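You operate a simulated robot arm through the tools that you are given. There is no shell and no other tool. Be economical: measure what you need, move in short steps, check, and stop when the job is done.

Carry out the task below with a simulated robot arm. There is one attempt and no reset: what you move stays moved.

TASK
Put the blue bottle on the grey card.
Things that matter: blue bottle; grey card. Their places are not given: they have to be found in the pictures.

It is judged by the outcome, as a careful person would: the job done as asked, and still so three seconds after it is handed in. It fails if anything else is knocked over, pushed out of place, dropped, spilled or broken.

THE ROBOT
A 7-joint arm with a two-finger parallel gripper, fixed in place. Base frame: the origin is at the foot of the arm, x ahead of it, y to its left, z up; the work surface is at about z = 88.5. Lengths are in cm, angles in rad, forces in N, time in s.
With the tool pointing down near the work surface it reaches from about 30 to 70 cm from the base axis. Its first joint turns from -1.152 to 1.152 rad. Payload 1.57 kg.
Tool frame: the origin (TCP) lies between the finger pads and is the grasp point; the fingertips stand 3 cm ahead of it; z points along the fingers, y is the line along which they close. The gripper opens to 11 cm. The fingers are 2.4 cm wide and 1.2 cm thick; the gripper's body (4.8 by 11.2 cm) begins 7.8 cm behind the TCP.
Orientation is that of the tool frame in the base frame, as a unit quaternion [x, y, z, w]. With the fingers straight down and closing along the base's y, the tool's x points along the base's -x, its y along +y and its z along -z.

THE INTERFACE
- The arm moves only by the tool arm_command. Its argument "rows" is a list of rows, each an object (a shift or turn left out is 0, a gripper value left out holds the last) with "gripper": the gripper command, from -1 (fully open) to 1 (shut), values between in proportion; "dp": the shift along the tool's x, y, z in cm, a list of three; "yaw": the turn about the tool's z in rad. In form: [{"gripper": gripper, "dp": [tx, ty, tz], "yaw": yaw}, ...]. A call has 1 to 12 rows; each row shifts and turns the commanded pose from where the row before left it, along the tool's axes as they then stand. A row lasts 0.2 s, in which the tool goes at most 5 cm and 0.15 rad; a call with a longer step from one row to the next is refused whole, and so is a gripper value outside its range. A pose out of reach is approached as far as the arm can. The call stops where the force on the tool passes 40 N (or 10 N more than at its start, if that is more) or the arm is blocked; 0.2 s more then pass. The fingers move at their own pace (about 10.8 cm/s each) and stop on an object; they squeeze with about 41 N. The grip force told is the motor's: it shows also when the fingers shut on nothing. Time passes only in rows, and 0.2 s behind the last, so rows that do not move let the fingers close. It gives the time, the measured TCP pose, the force on the tool (base axes), the opening and the grip force at its end, in the units of the frame above (readings bear some noise), and new pictures: "show" is both (left out), scene, wrist or none.
- Cameras (640 x 400 px; columns grow to the right, rows downward): "scene" is fixed at [15.04, -37.82, 141.47]; the picture's right is [0.90, -0.44, 0.00], its down [-0.21, -0.42, -0.88] and it looks along [0.39, 0.79, -0.47] (base axes); focal length 357 px, centre (320, 200). "wrist" rides on the gripper at [-3.6, 0, -8] in the tool frame; the picture's right is [0.00, -1.00, 0.00], its down [0.97, 0.00, -0.24] and it looks along [0.24, 0.00, 0.97] (tool axes); focal length 218 px, centre (320, 200).
- locate(camera, pixels): for up to 12 pixels [column, row] of the newest picture of that camera ("zoom" is the newest enlarged one), the place [x, y, z] in the base frame of the surface seen there, good to about 0.3 cm. No time passes.
- close_up(camera, box): a new picture of the part [left, top, right, bottom] of that camera's present view, enlarged. No time passes.
- sign_off(): hands the job in; it is judged then, once.

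Work in short steps. Measure before you move; look again where a grasp or a placing could have gone wrong, and mend it. You have 60 turns and 100 pictures in all, the two below and enlarged ones among them. Open the gripper and draw the arm clear of the work before you hand the job in, unless the task says otherwise; then end with one line.

The tools are called after ">>>" as name(argument=value, ...) on one line, values as JSON. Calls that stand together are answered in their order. arm_command: Moves the arm, as the interface text tells. Its arguments: {"type":"object","properties":{"rows":{"type":"array","items":{"type":"object","properties":{"gripper":{"type":"number"},"dp":{"type":"array","items":{"type":"number"}},"yaw":{"type":"number"}}}},"show":{"type":"string","enum":["both","scene","wrist","none"]}},"required":["rows"]} The other tools are called the same way: locate (camera, pixels) gives the place of the surface under pixels of a picture; close_up (camera, box) takes an enlarged picture of a part of a camera's view; sign_off () hands the job in.

At the start:

```text
t: 0.0
tcp_pos: [34.73, 11.96, 116.27]
tool_rot: [0.0, 1.0, 0.0, -0.001]
ft_force: [0.4, -0.2, 0.5]
opening: 10.98
grasp_force: 0.1
```

scene: 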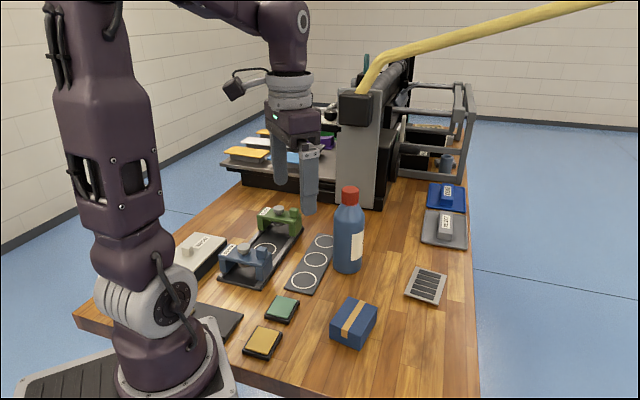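
wrist: 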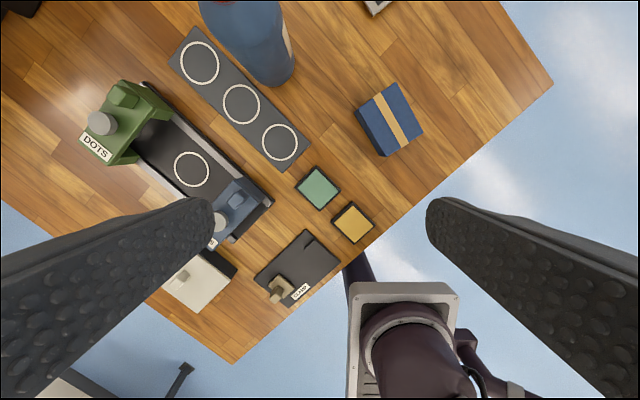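

The blue bottle is at about (348,235). Two things could be the grey card: (427,285) and (444,228). I'll enlarge both and measure.

>>> close_up(camera="scene", box=[380, 160, 480, 320])

>>> close_up(camera="scene", box=[200, 170, 400, 360])

>>> locate(camera="scene", pixels=[[348, 235], [348, 268], [350, 190], [348, 210], [427, 285], [412, 292], [440, 302], [446, 275], [418, 267], [444, 226], [425, 240], [464, 246]])

```text
2.50 times, centred on (430, 240) of scene
```

zoom: 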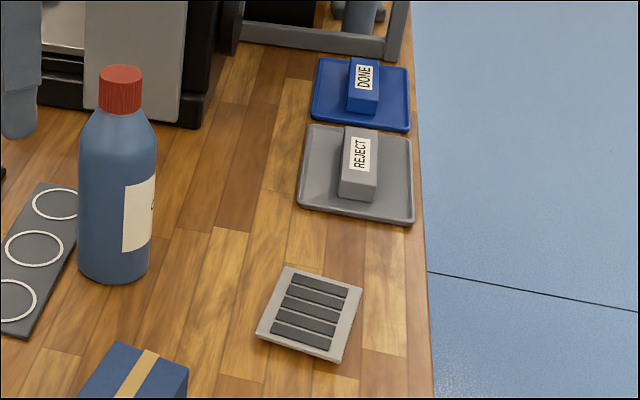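

```text
2.11 times, centred on (300, 265) of scene
```

zoom: 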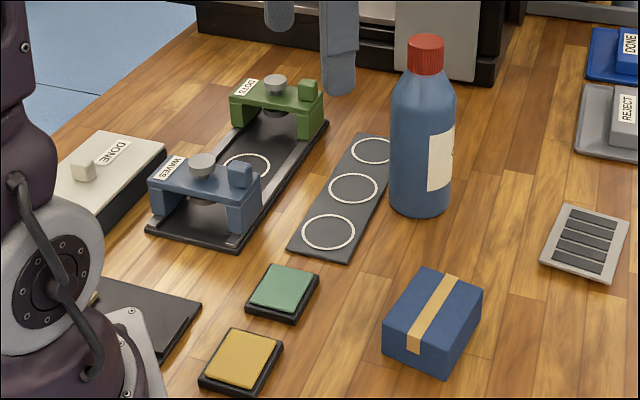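

```text
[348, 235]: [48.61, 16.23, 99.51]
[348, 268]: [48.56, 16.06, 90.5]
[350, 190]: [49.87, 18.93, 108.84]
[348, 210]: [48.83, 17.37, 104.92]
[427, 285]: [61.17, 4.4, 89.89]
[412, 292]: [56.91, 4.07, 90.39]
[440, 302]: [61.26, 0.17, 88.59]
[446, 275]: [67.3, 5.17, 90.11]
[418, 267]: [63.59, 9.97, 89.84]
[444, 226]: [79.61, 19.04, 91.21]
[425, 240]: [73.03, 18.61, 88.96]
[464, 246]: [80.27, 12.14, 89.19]
```

The striped grey item is about 1.5 cm high. Before I settle on it, I'll check the rest of the scene for other cards.

>>> close_up(camera="scene", box=[395, 255, 459, 310])

>>> close_up(camera="scene", box=[215, 110, 345, 200])

>>> close_up(camera="scene", box=[380, 80, 480, 180])

>>> close_up(camera="wrist", box=[160, 0, 440, 175])

```text
7.27 times, centred on (427, 282) of scene
```

zoom: 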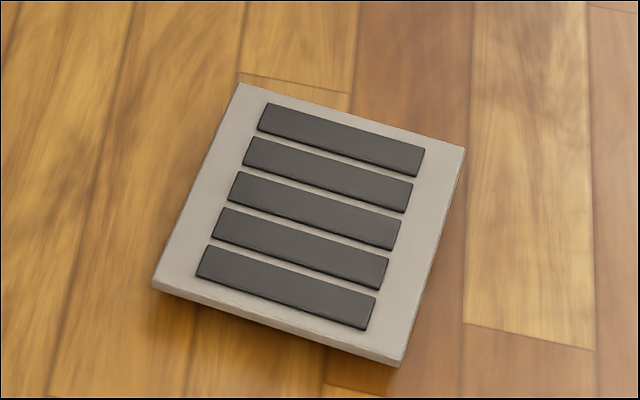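

```text
4.44 times, centred on (280, 155) of scene
```

zoom: 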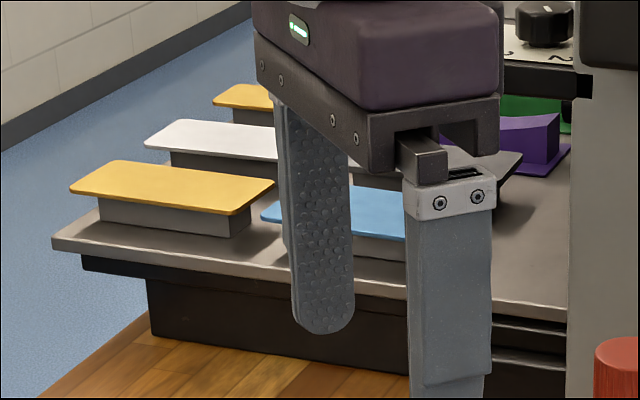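

```text
4.00 times, centred on (430, 130) of scene
```

zoom: 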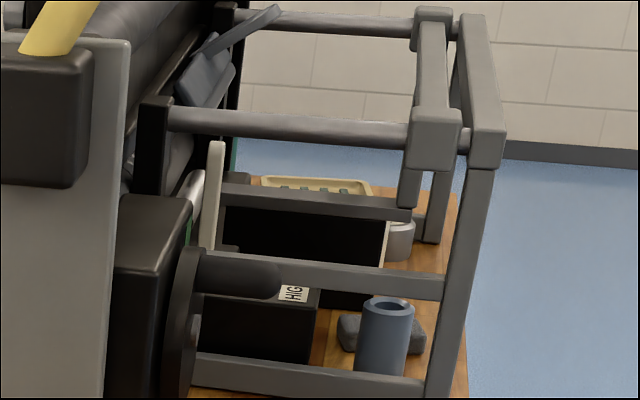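

```text
2.29 times, centred on (300, 88) of wrist
```

zoom: 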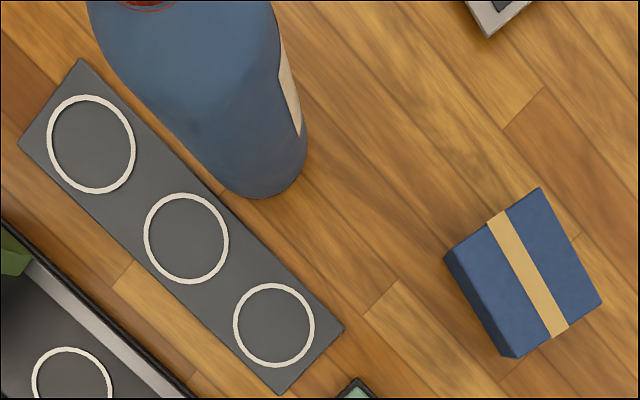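

There are two flat grey candidates: the light grey square with dark bars, and the dark three-ring strip. I'll measure both, and the bottle outline.

>>> locate(camera="scene", pixels=[[303, 282], [314, 260], [290, 290], [314, 294], [320, 236], [300, 295], [420, 268], [458, 277], [410, 294], [434, 304], [427, 284], [470, 300]])

>>> locate(camera="wrist", pixels=[[240, 104], [194, 28], [310, 150], [280, 172], [170, 64], [270, 84], [330, 100], [390, 115], [385, 85], [418, 130], [388, 155], [360, 112]])

>>> close_up(camera="scene", box=[270, 180, 380, 300])

```text
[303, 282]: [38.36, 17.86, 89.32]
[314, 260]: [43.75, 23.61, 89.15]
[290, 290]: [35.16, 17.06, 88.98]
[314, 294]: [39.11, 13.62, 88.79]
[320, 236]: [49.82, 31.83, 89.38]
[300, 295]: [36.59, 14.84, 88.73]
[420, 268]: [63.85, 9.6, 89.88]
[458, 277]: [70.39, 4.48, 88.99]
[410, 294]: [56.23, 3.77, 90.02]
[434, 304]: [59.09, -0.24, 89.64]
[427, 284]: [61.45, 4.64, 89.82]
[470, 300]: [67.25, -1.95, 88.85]
```

```text
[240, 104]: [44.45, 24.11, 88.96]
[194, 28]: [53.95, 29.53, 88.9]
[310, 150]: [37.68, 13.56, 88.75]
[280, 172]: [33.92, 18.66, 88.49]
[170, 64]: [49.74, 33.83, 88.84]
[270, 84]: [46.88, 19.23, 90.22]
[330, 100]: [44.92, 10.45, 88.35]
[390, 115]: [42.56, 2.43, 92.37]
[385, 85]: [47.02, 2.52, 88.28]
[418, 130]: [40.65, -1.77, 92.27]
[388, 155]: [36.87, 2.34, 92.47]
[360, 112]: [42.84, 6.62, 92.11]
```

```text
3.33 times, centred on (325, 240) of scene
```

zoom: 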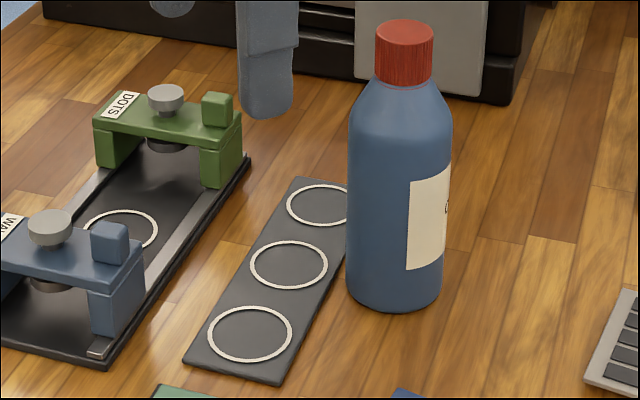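

I take the light-grey barred square as the grey card. The strip is a dark ring board. Before moving, I check where the machine panel and the overhead yellow tube stand.

>>> locate(camera="scene", pixels=[[370, 75], [430, 42], [520, 18], [590, 3], [357, 106], [358, 170], [380, 190], [340, 195], [350, 188], [350, 200], [338, 230], [360, 225]])

```text
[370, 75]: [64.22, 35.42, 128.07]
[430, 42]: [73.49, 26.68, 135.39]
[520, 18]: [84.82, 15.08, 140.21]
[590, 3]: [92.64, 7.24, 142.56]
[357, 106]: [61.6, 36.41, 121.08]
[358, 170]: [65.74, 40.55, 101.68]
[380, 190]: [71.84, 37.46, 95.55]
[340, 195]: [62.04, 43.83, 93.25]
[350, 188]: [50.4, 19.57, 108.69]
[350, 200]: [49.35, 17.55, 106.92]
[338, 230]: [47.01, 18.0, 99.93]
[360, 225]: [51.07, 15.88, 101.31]
```

The tube and panel are at least 20 cm from the planned paths. I move high over the area between bottle and card to see both from above.

>>> arm_command(rows=[{"gripper": -1, "dp": [-3.5, 0, -0.7]}, {"dp": [-4, 0, -0.7]}, {"dp": [-4, 0, -0.7]}, {"dp": [-4, -0.5, -0.7]}, {"dp": [-3.5, -0.5, 0]}, {"dp": [-2, 0, 0]}, {}])

```text
t: 1.6
tcp_pos: [55.79, 11.09, 119.15]
tool_rot: [0.0, 1.0, 0.0, 0.0]
ft_force: [0.2, 0.0, 0.4]
opening: 11.01
grasp_force: 0.1
```

scene: 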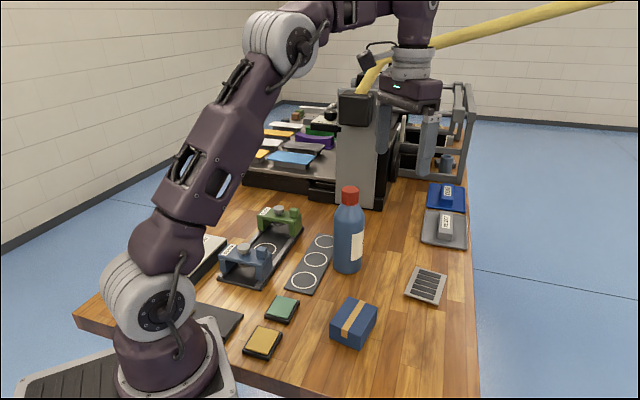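
wrist: 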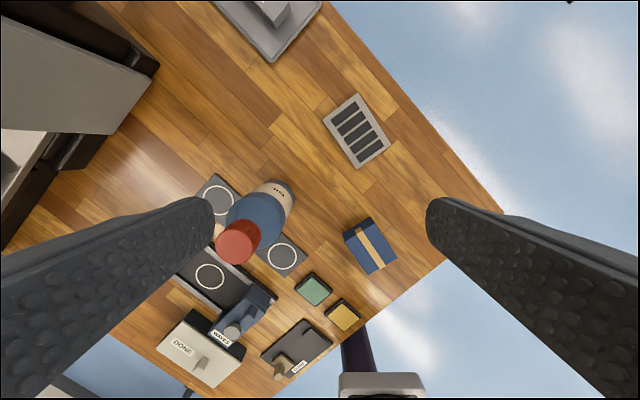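

The picture now also shows a row of coloured plates on the machine. I enlarge those and measure the card and bottle from above.

>>> close_up(camera="scene", box=[230, 95, 350, 205])

>>> locate(camera="wrist", pixels=[[323, 118], [357, 94], [390, 144], [356, 167], [356, 131], [237, 242], [237, 262], [217, 238], [256, 232], [237, 225], [345, 112], [372, 150]])

>>> close_up(camera="wrist", box=[190, 80, 410, 280])

```text
3.64 times, centred on (290, 150) of scene
```

zoom: 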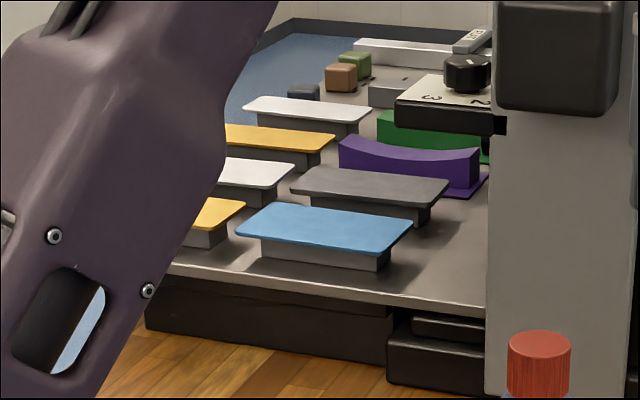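

```text
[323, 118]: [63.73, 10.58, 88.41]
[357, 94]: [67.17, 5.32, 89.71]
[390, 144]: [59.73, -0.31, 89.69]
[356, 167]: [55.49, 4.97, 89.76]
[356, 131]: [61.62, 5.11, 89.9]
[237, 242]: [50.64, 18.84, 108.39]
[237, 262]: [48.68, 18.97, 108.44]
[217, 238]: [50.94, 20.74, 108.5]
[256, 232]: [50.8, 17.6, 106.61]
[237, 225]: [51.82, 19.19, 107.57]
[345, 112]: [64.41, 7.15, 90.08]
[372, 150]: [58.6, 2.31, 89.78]
```

```text
2.00 times, centred on (300, 180) of wrist
```

zoom: 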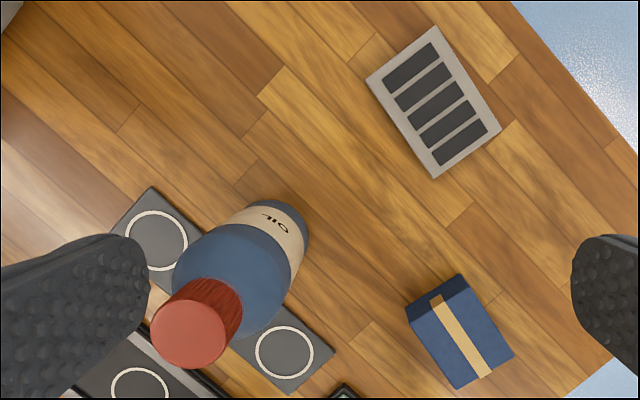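

The "OIL" bottle's axis is at about (50.15, 19.1), with its top at z≈108.5. The barred card's centre is at about (61.5, 5.1), with its top at z≈89.9. I move above the bottle with open fingers.

>>> arm_command(rows=[{"gripper": -1, "dp": [2, 3, 0]}, {"dp": [2, 3, 0]}, {"dp": [1.6, 2.1, 0]}, {"dp": [0, 0, 3]}, {}])

```text
t: 2.8
tcp_pos: [50.11, 19.11, 116.13]
tool_rot: [0.0, 1.0, 0.0, 0.0]
ft_force: [-0.2, 1.1, 0.3]
opening: 10.97
grasp_force: 0.1
```

scene: 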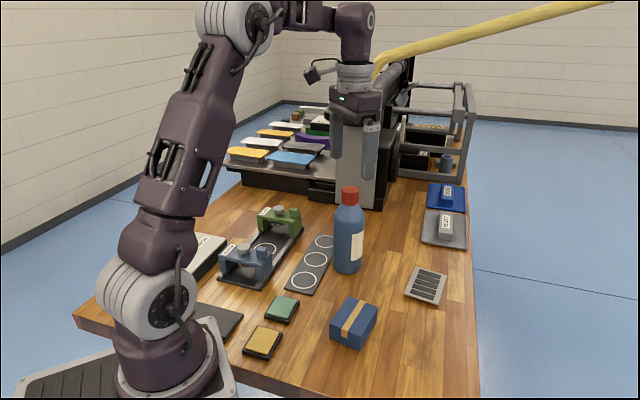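
wrist: 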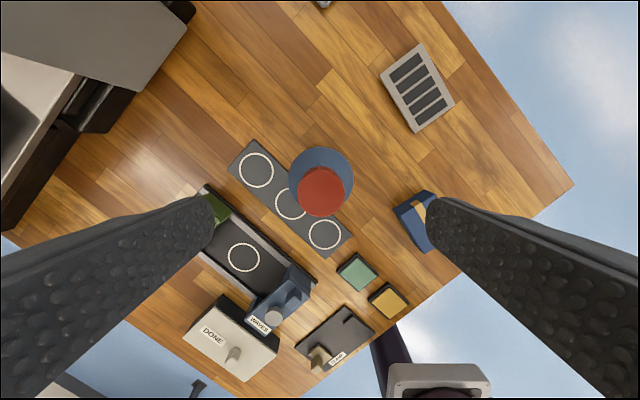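

The cap is centred on column 321, so y is right. I check x on the cap.

>>> locate(camera="wrist", pixels=[[321, 192], [321, 171], [321, 213], [300, 192], [343, 192], [321, 155], [292, 172], [351, 172]])

```text
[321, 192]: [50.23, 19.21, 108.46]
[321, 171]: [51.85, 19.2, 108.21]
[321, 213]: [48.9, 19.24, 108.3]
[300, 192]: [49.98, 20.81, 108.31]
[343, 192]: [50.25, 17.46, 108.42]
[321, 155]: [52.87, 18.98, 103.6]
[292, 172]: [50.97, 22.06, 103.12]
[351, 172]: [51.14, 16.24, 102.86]
```

The axis is at (50.3, 19.15). I shift 0.2 cm and descend to z≈101.8.

>>> arm_command(rows=[{"gripper": -1, "dp": [-0.2, 0, 2]}, {"dp": [0, 0, 3]}, {"dp": [0, 0, 3]}, {"dp": [0, 0, 3]}, {"dp": [0, 0, 2]}, {"dp": [0, 0, 1.3]}, {}])

```text
t: 4.4
tcp_pos: [50.36, 19.19, 101.95]
tool_rot: [-0.001, 1.0, 0.0, 0.0]
ft_force: [0.0, -0.3, -0.2]
opening: 11.01
grasp_force: 0.1
```

scene: 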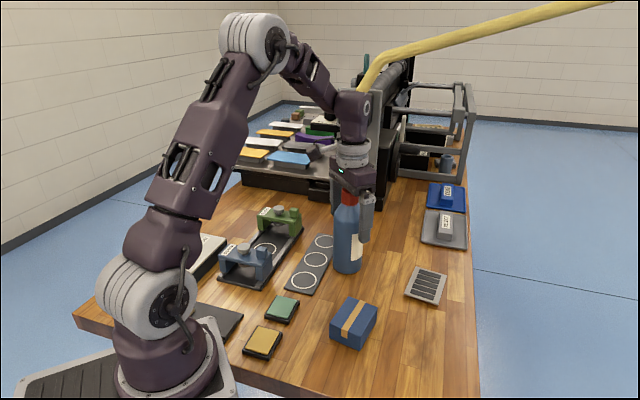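
wrist: 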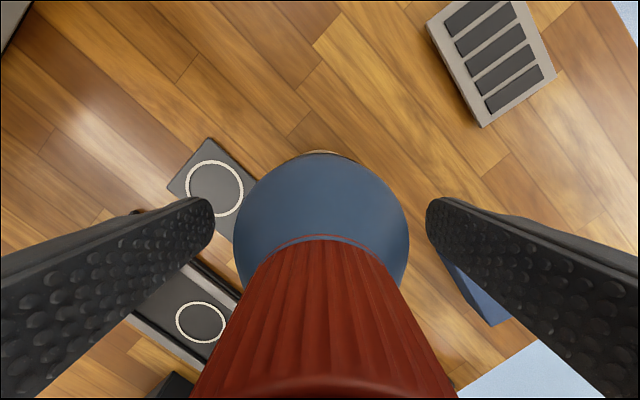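

The bottle is centred between the open fingers. I close them.

>>> arm_command(rows=[{"gripper": 0}, {"gripper": 1}, {}, {}, {}])

```text
t: 5.6
tcp_pos: [50.28, 19.12, 102.05]
tool_rot: [0.0, 1.0, 0.0, 0.0]
ft_force: [0.8, -1.2, -0.9]
opening: 6.63
grasp_force: 41.2
```

scene: 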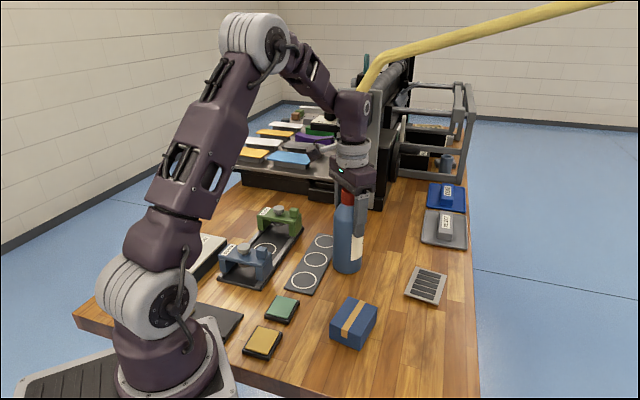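
wrist: 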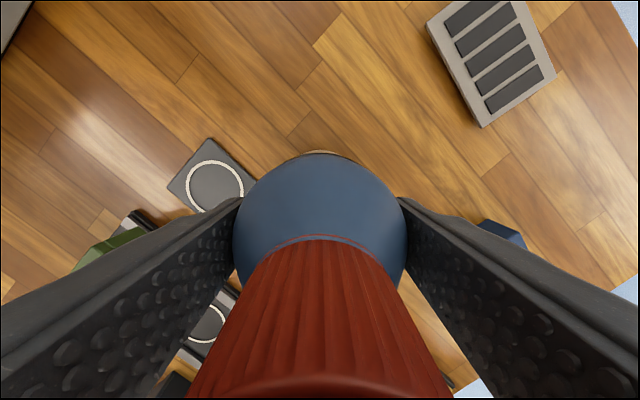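

The fingers hold the bottle at 6.6 cm opening and 41 N. I lift gently by 6 cm, and from this closer view I measure the card again.

>>> locate(camera="wrist", pixels=[[490, 48], [482, 126], [555, 77], [428, 20], [478, 15], [515, 92]])

>>> arm_command(rows=[{"gripper": 1, "dp": [0, 0, -0.7]}, {"dp": [0, 0, -1.3]}, {"dp": [0, 0, -2]}, {"dp": [0, 0, -2]}, {}])

```text
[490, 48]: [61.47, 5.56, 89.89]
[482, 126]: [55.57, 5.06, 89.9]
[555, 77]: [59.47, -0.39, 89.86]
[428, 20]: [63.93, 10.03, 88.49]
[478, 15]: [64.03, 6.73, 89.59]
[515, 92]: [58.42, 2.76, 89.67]
```

```text
t: 6.8
tcp_pos: [50.29, 19.21, 107.85]
tool_rot: [0.0, 1.0, 0.0, 0.0]
ft_force: [0.4, 0.1, -4.0]
opening: 6.62
grasp_force: 40.9
```

scene: 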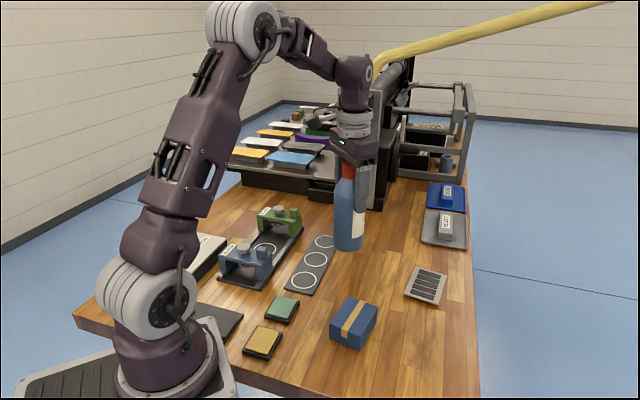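
wrist: 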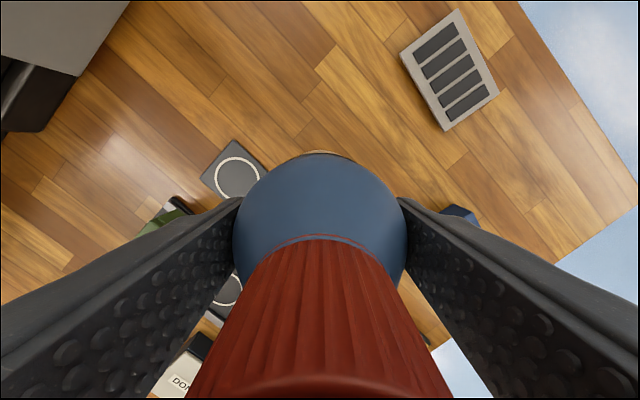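

The bottle is lifted and steady, about 0.4 kg. I carry it to above the card centre at (61.5, 5.1), with small first and last steps.

>>> locate(camera="wrist", pixels=[[401, 52], [459, 9], [498, 93], [446, 131], [450, 70]])

>>> arm_command(rows=[{"gripper": 1, "dp": [-0.6, -0.75, 0]}, {"dp": [-1.2, -1.5, 0]}, {"dp": [-1.6, -2, 0]}, {"dp": [-1.6, -2, 0]}, {"dp": [-1.6, -2, 0]}, {"dp": [-1.6, -2, 0]}, {"dp": [-1.5, -2, 0]}, {"dp": [-1.0, -1.3, 0]}, {"dp": [-0.5, -0.55, 0]}, {}, {}])

```text
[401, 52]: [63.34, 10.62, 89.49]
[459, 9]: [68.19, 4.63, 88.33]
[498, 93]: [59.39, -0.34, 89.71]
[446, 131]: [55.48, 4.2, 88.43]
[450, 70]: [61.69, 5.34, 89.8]
```

```text
t: 9.2
tcp_pos: [61.56, 4.96, 107.78]
tool_rot: [0.0, 1.0, 0.0, 0.0]
ft_force: [0.5, 0.4, -4.0]
opening: 6.6
grasp_force: 41.2
```

scene: 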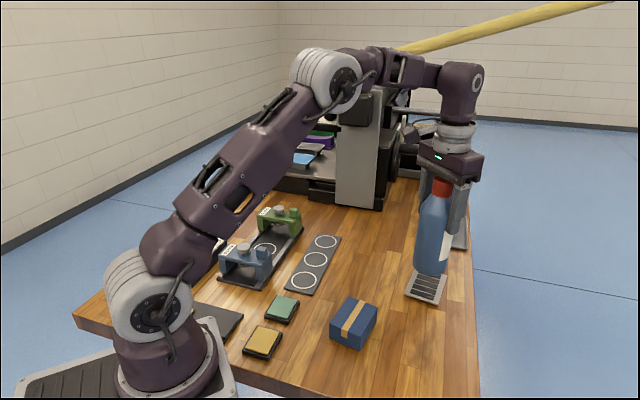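
wrist: 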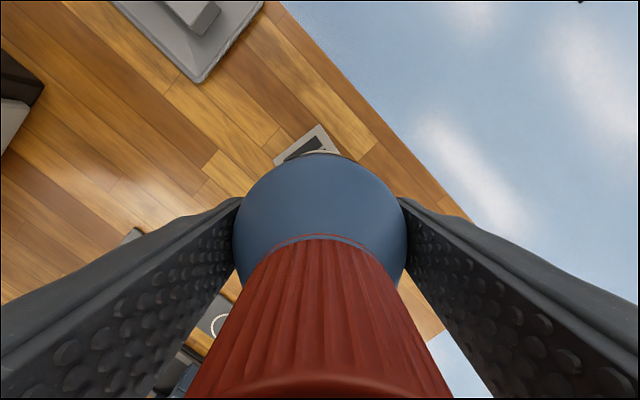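

The bottle hangs over the card. Contact is due at TCP z≈103.4, so I lower to just above that.

>>> arm_command(rows=[{"gripper": 1, "dp": [0, 0.2, 1]}, {"dp": [0, 0, 1.5]}, {"dp": [0, 0, 1]}, {"dp": [0, 0, 0.3]}, {}])

>>> close_up(camera="scene", box=[390, 170, 480, 320])

```text
t: 10.4
tcp_pos: [61.62, 5.2, 103.93]
tool_rot: [0.0, 1.0, -0.001, 0.0]
ft_force: [-0.4, 0.0, -4.3]
opening: 6.61
grasp_force: 40.8
```

scene: 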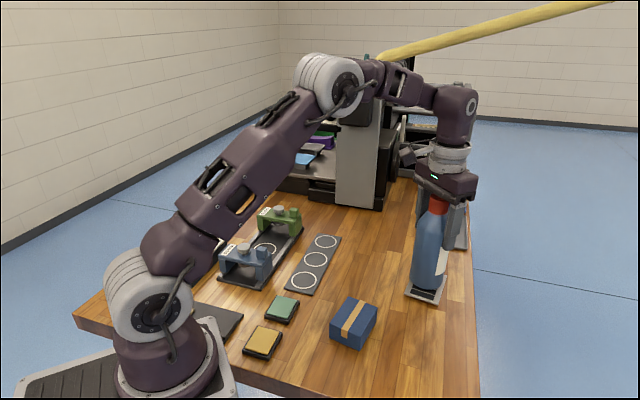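
wrist: 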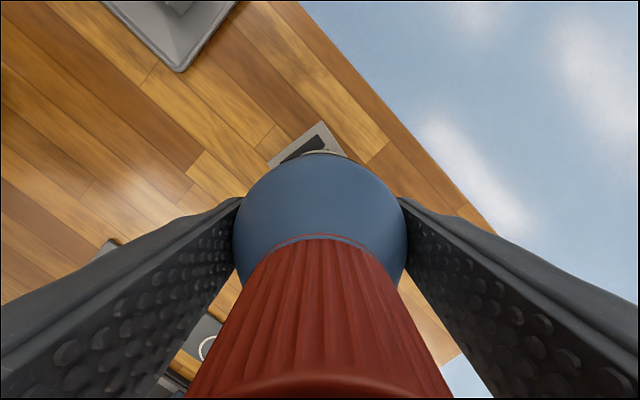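

```text
2.67 times, centred on (435, 245) of scene
```

zoom: 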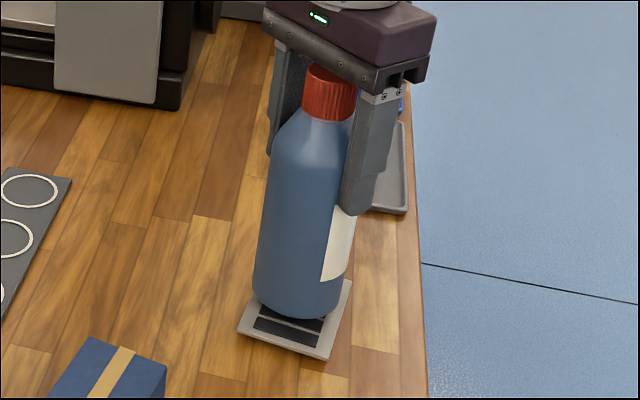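

The bottle is upright about 0.5 cm above the card. Comparing the views, it sits a few mm towards the far side. I shift by (-0.2, -0.3) cm and lower in small steps to contact.

>>> arm_command(rows=[{"gripper": 1, "dp": [0.2, -0.3, 0]}, {"dp": [0, 0, 0.2]}, {"dp": [0, 0, 0.15]}, {"dp": [0, 0, 0.1]}, {}], show="none")

>>> close_up(camera="scene", box=[400, 250, 460, 310])

```text
t: 11.6
tcp_pos: [61.31, 5.03, 103.66]
tool_rot: [0.001, 1.0, 0.0, 0.0]
ft_force: [-0.5, -0.1, -4.5]
opening: 6.62
grasp_force: 40.6
```

```text
6.67 times, centred on (430, 280) of scene
```

zoom: 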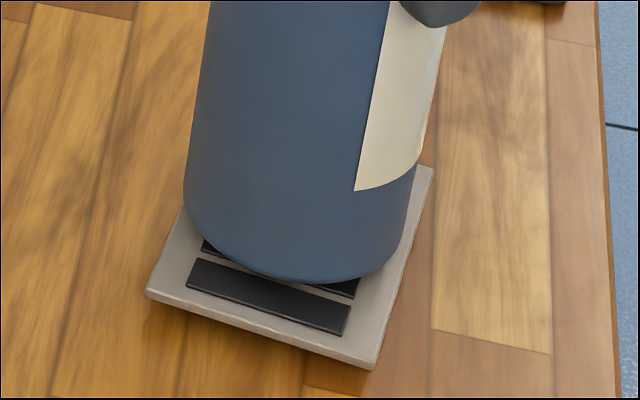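

No contact yet. The bottle's front edge sits near the second bar, so I measure how well it is centred.

>>> locate(camera="zoom", pixels=[[148, 288], [376, 360], [270, 298], [260, 325], [425, 170], [290, 278], [280, 262], [190, 200], [405, 235], [182, 215]])

```text
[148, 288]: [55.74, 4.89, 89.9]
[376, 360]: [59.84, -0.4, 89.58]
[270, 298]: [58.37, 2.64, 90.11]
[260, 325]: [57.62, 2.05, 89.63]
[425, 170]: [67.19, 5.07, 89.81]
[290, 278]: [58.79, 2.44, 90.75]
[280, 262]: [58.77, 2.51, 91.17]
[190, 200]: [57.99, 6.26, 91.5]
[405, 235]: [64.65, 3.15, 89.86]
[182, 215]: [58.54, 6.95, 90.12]
```

The card's centre is at (61.47, 4.98) and the bottle matches it within 0.2 cm. About 0.5 cm remains, so I lower in fine steps.

>>> arm_command(rows=[{"gripper": 1, "dp": [-0.1, 0, 0.1]}, {"dp": [0, 0, 0.1]}, {"dp": [0, 0, 0.1]}, {}], show="none")

>>> close_up(camera="scene", box=[400, 250, 460, 310])

```text
t: 12.6
tcp_pos: [61.43, 4.91, 103.41]
tool_rot: [0.0, 1.0, 0.0, -0.001]
ft_force: [0.3, 1.1, -4.4]
opening: 6.63
grasp_force: 40.6
```

```text
6.67 times, centred on (430, 280) of scene
```

zoom: 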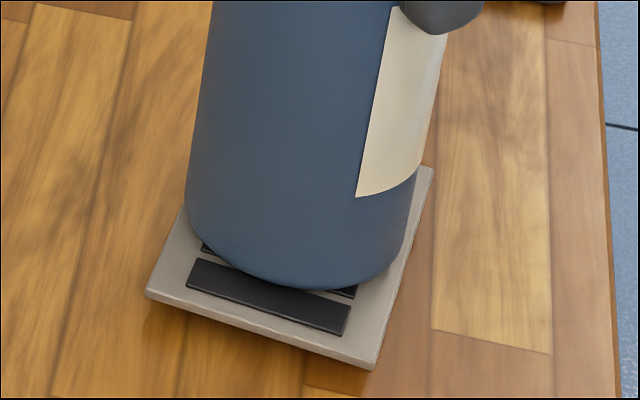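

Still hanging (force is unchanged at -4.4 N). I keep lowering in fine steps.

>>> arm_command(rows=[{"gripper": 1, "dp": [0, 0, 0.08]}, {"dp": [0, 0, 0.08]}, {"dp": [0, 0, 0.08]}, {}], show="none")

```text
t: 13.6
tcp_pos: [61.44, 4.96, 103.09]
tool_rot: [0.0, 1.0, 0.0, 0.0]
ft_force: [-0.2, -0.5, -0.2]
opening: 6.61
grasp_force: 41.0
```

The force fell to about 0, so the card now bears the bottle. I open gradually.

>>> arm_command(rows=[{"gripper": -0.1}, {"gripper": -0.4}, {"gripper": -1}, {}, {}])

>>> close_up(camera="scene", box=[390, 170, 480, 320])

```text
t: 14.8
tcp_pos: [61.4, 4.82, 103.1]
tool_rot: [-0.001, 1.0, 0.0, 0.0]
ft_force: [1.1, 0.5, 1.1]
opening: 11.01
grasp_force: 0.1
```

scene: 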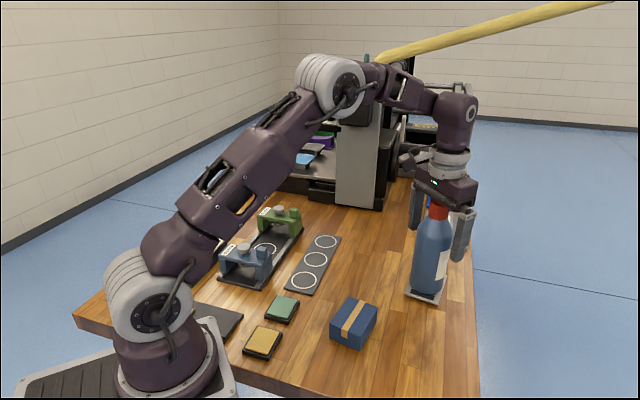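
wrist: 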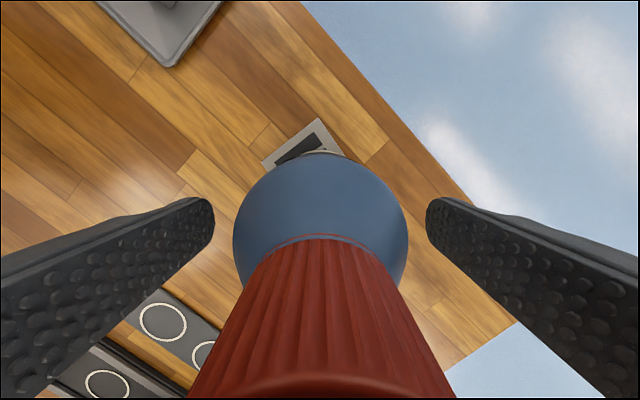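

```text
2.67 times, centred on (435, 245) of scene
```

zoom: 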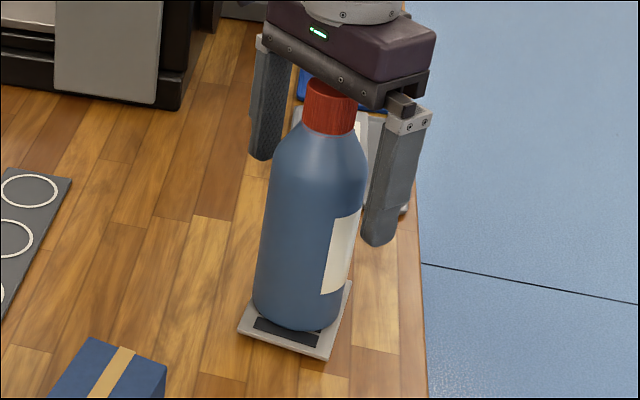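

The bottle stands upright on the card and the fingers are clear of it. I go straight up, then back.

>>> arm_command(rows=[{"gripper": -1, "dp": [0, 0, -1.5]}, {"dp": [0, 0, -3]}, {"dp": [0, 0, -4]}, {"dp": [0, 0, -4]}, {"dp": [0, 0, -3]}, {"dp": [4, 0, 0]}, {"dp": [4, 0, 0]}, {"dp": [4, 0, 0]}, {"dp": [4, 0, 0]}, {}])

>>> close_up(camera="scene", box=[390, 170, 480, 320])

```text
t: 17.0
tcp_pos: [45.43, 4.83, 117.43]
tool_rot: [0.0, 1.0, 0.0, 0.0]
ft_force: [-0.4, 0.5, -0.1]
opening: 11.0
grasp_force: 0.2
out of reach, approached as far as the arm can: row 5
```

scene: 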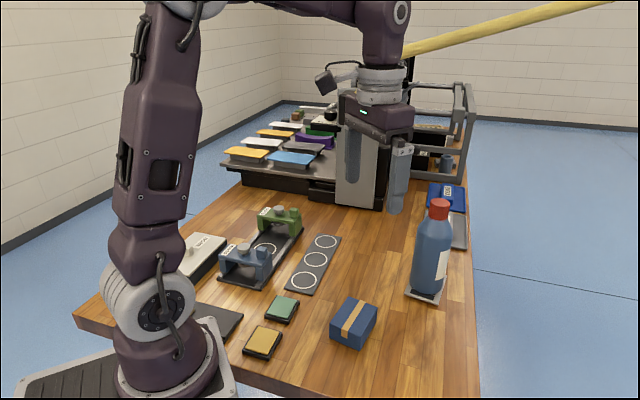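
wrist: 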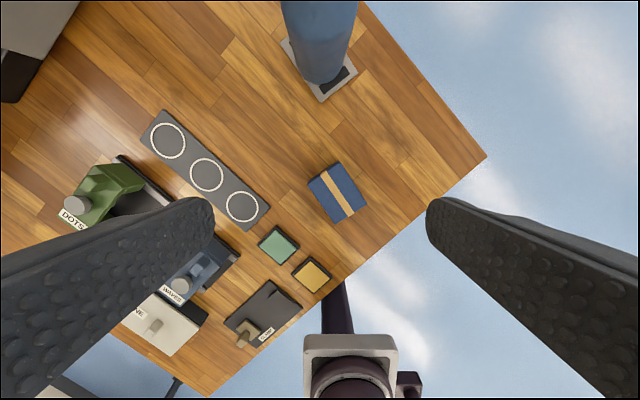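

```text
2.67 times, centred on (435, 245) of scene
```

zoom: 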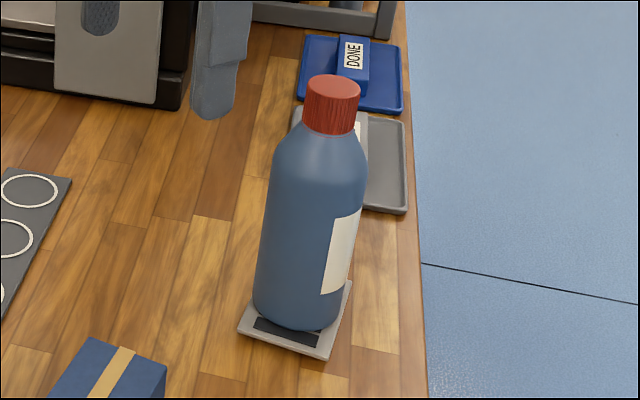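

The bottle stands upright and centred on the card, nothing else has moved, and the arm is clear. I hand the job in.

>>> sign_off()

```text
The job is handed in.
```

The blue bottle is standing upright on the grey card, which I took to be the light-grey square with dark bars, not the dark three-ring strip; nothing else was moved.
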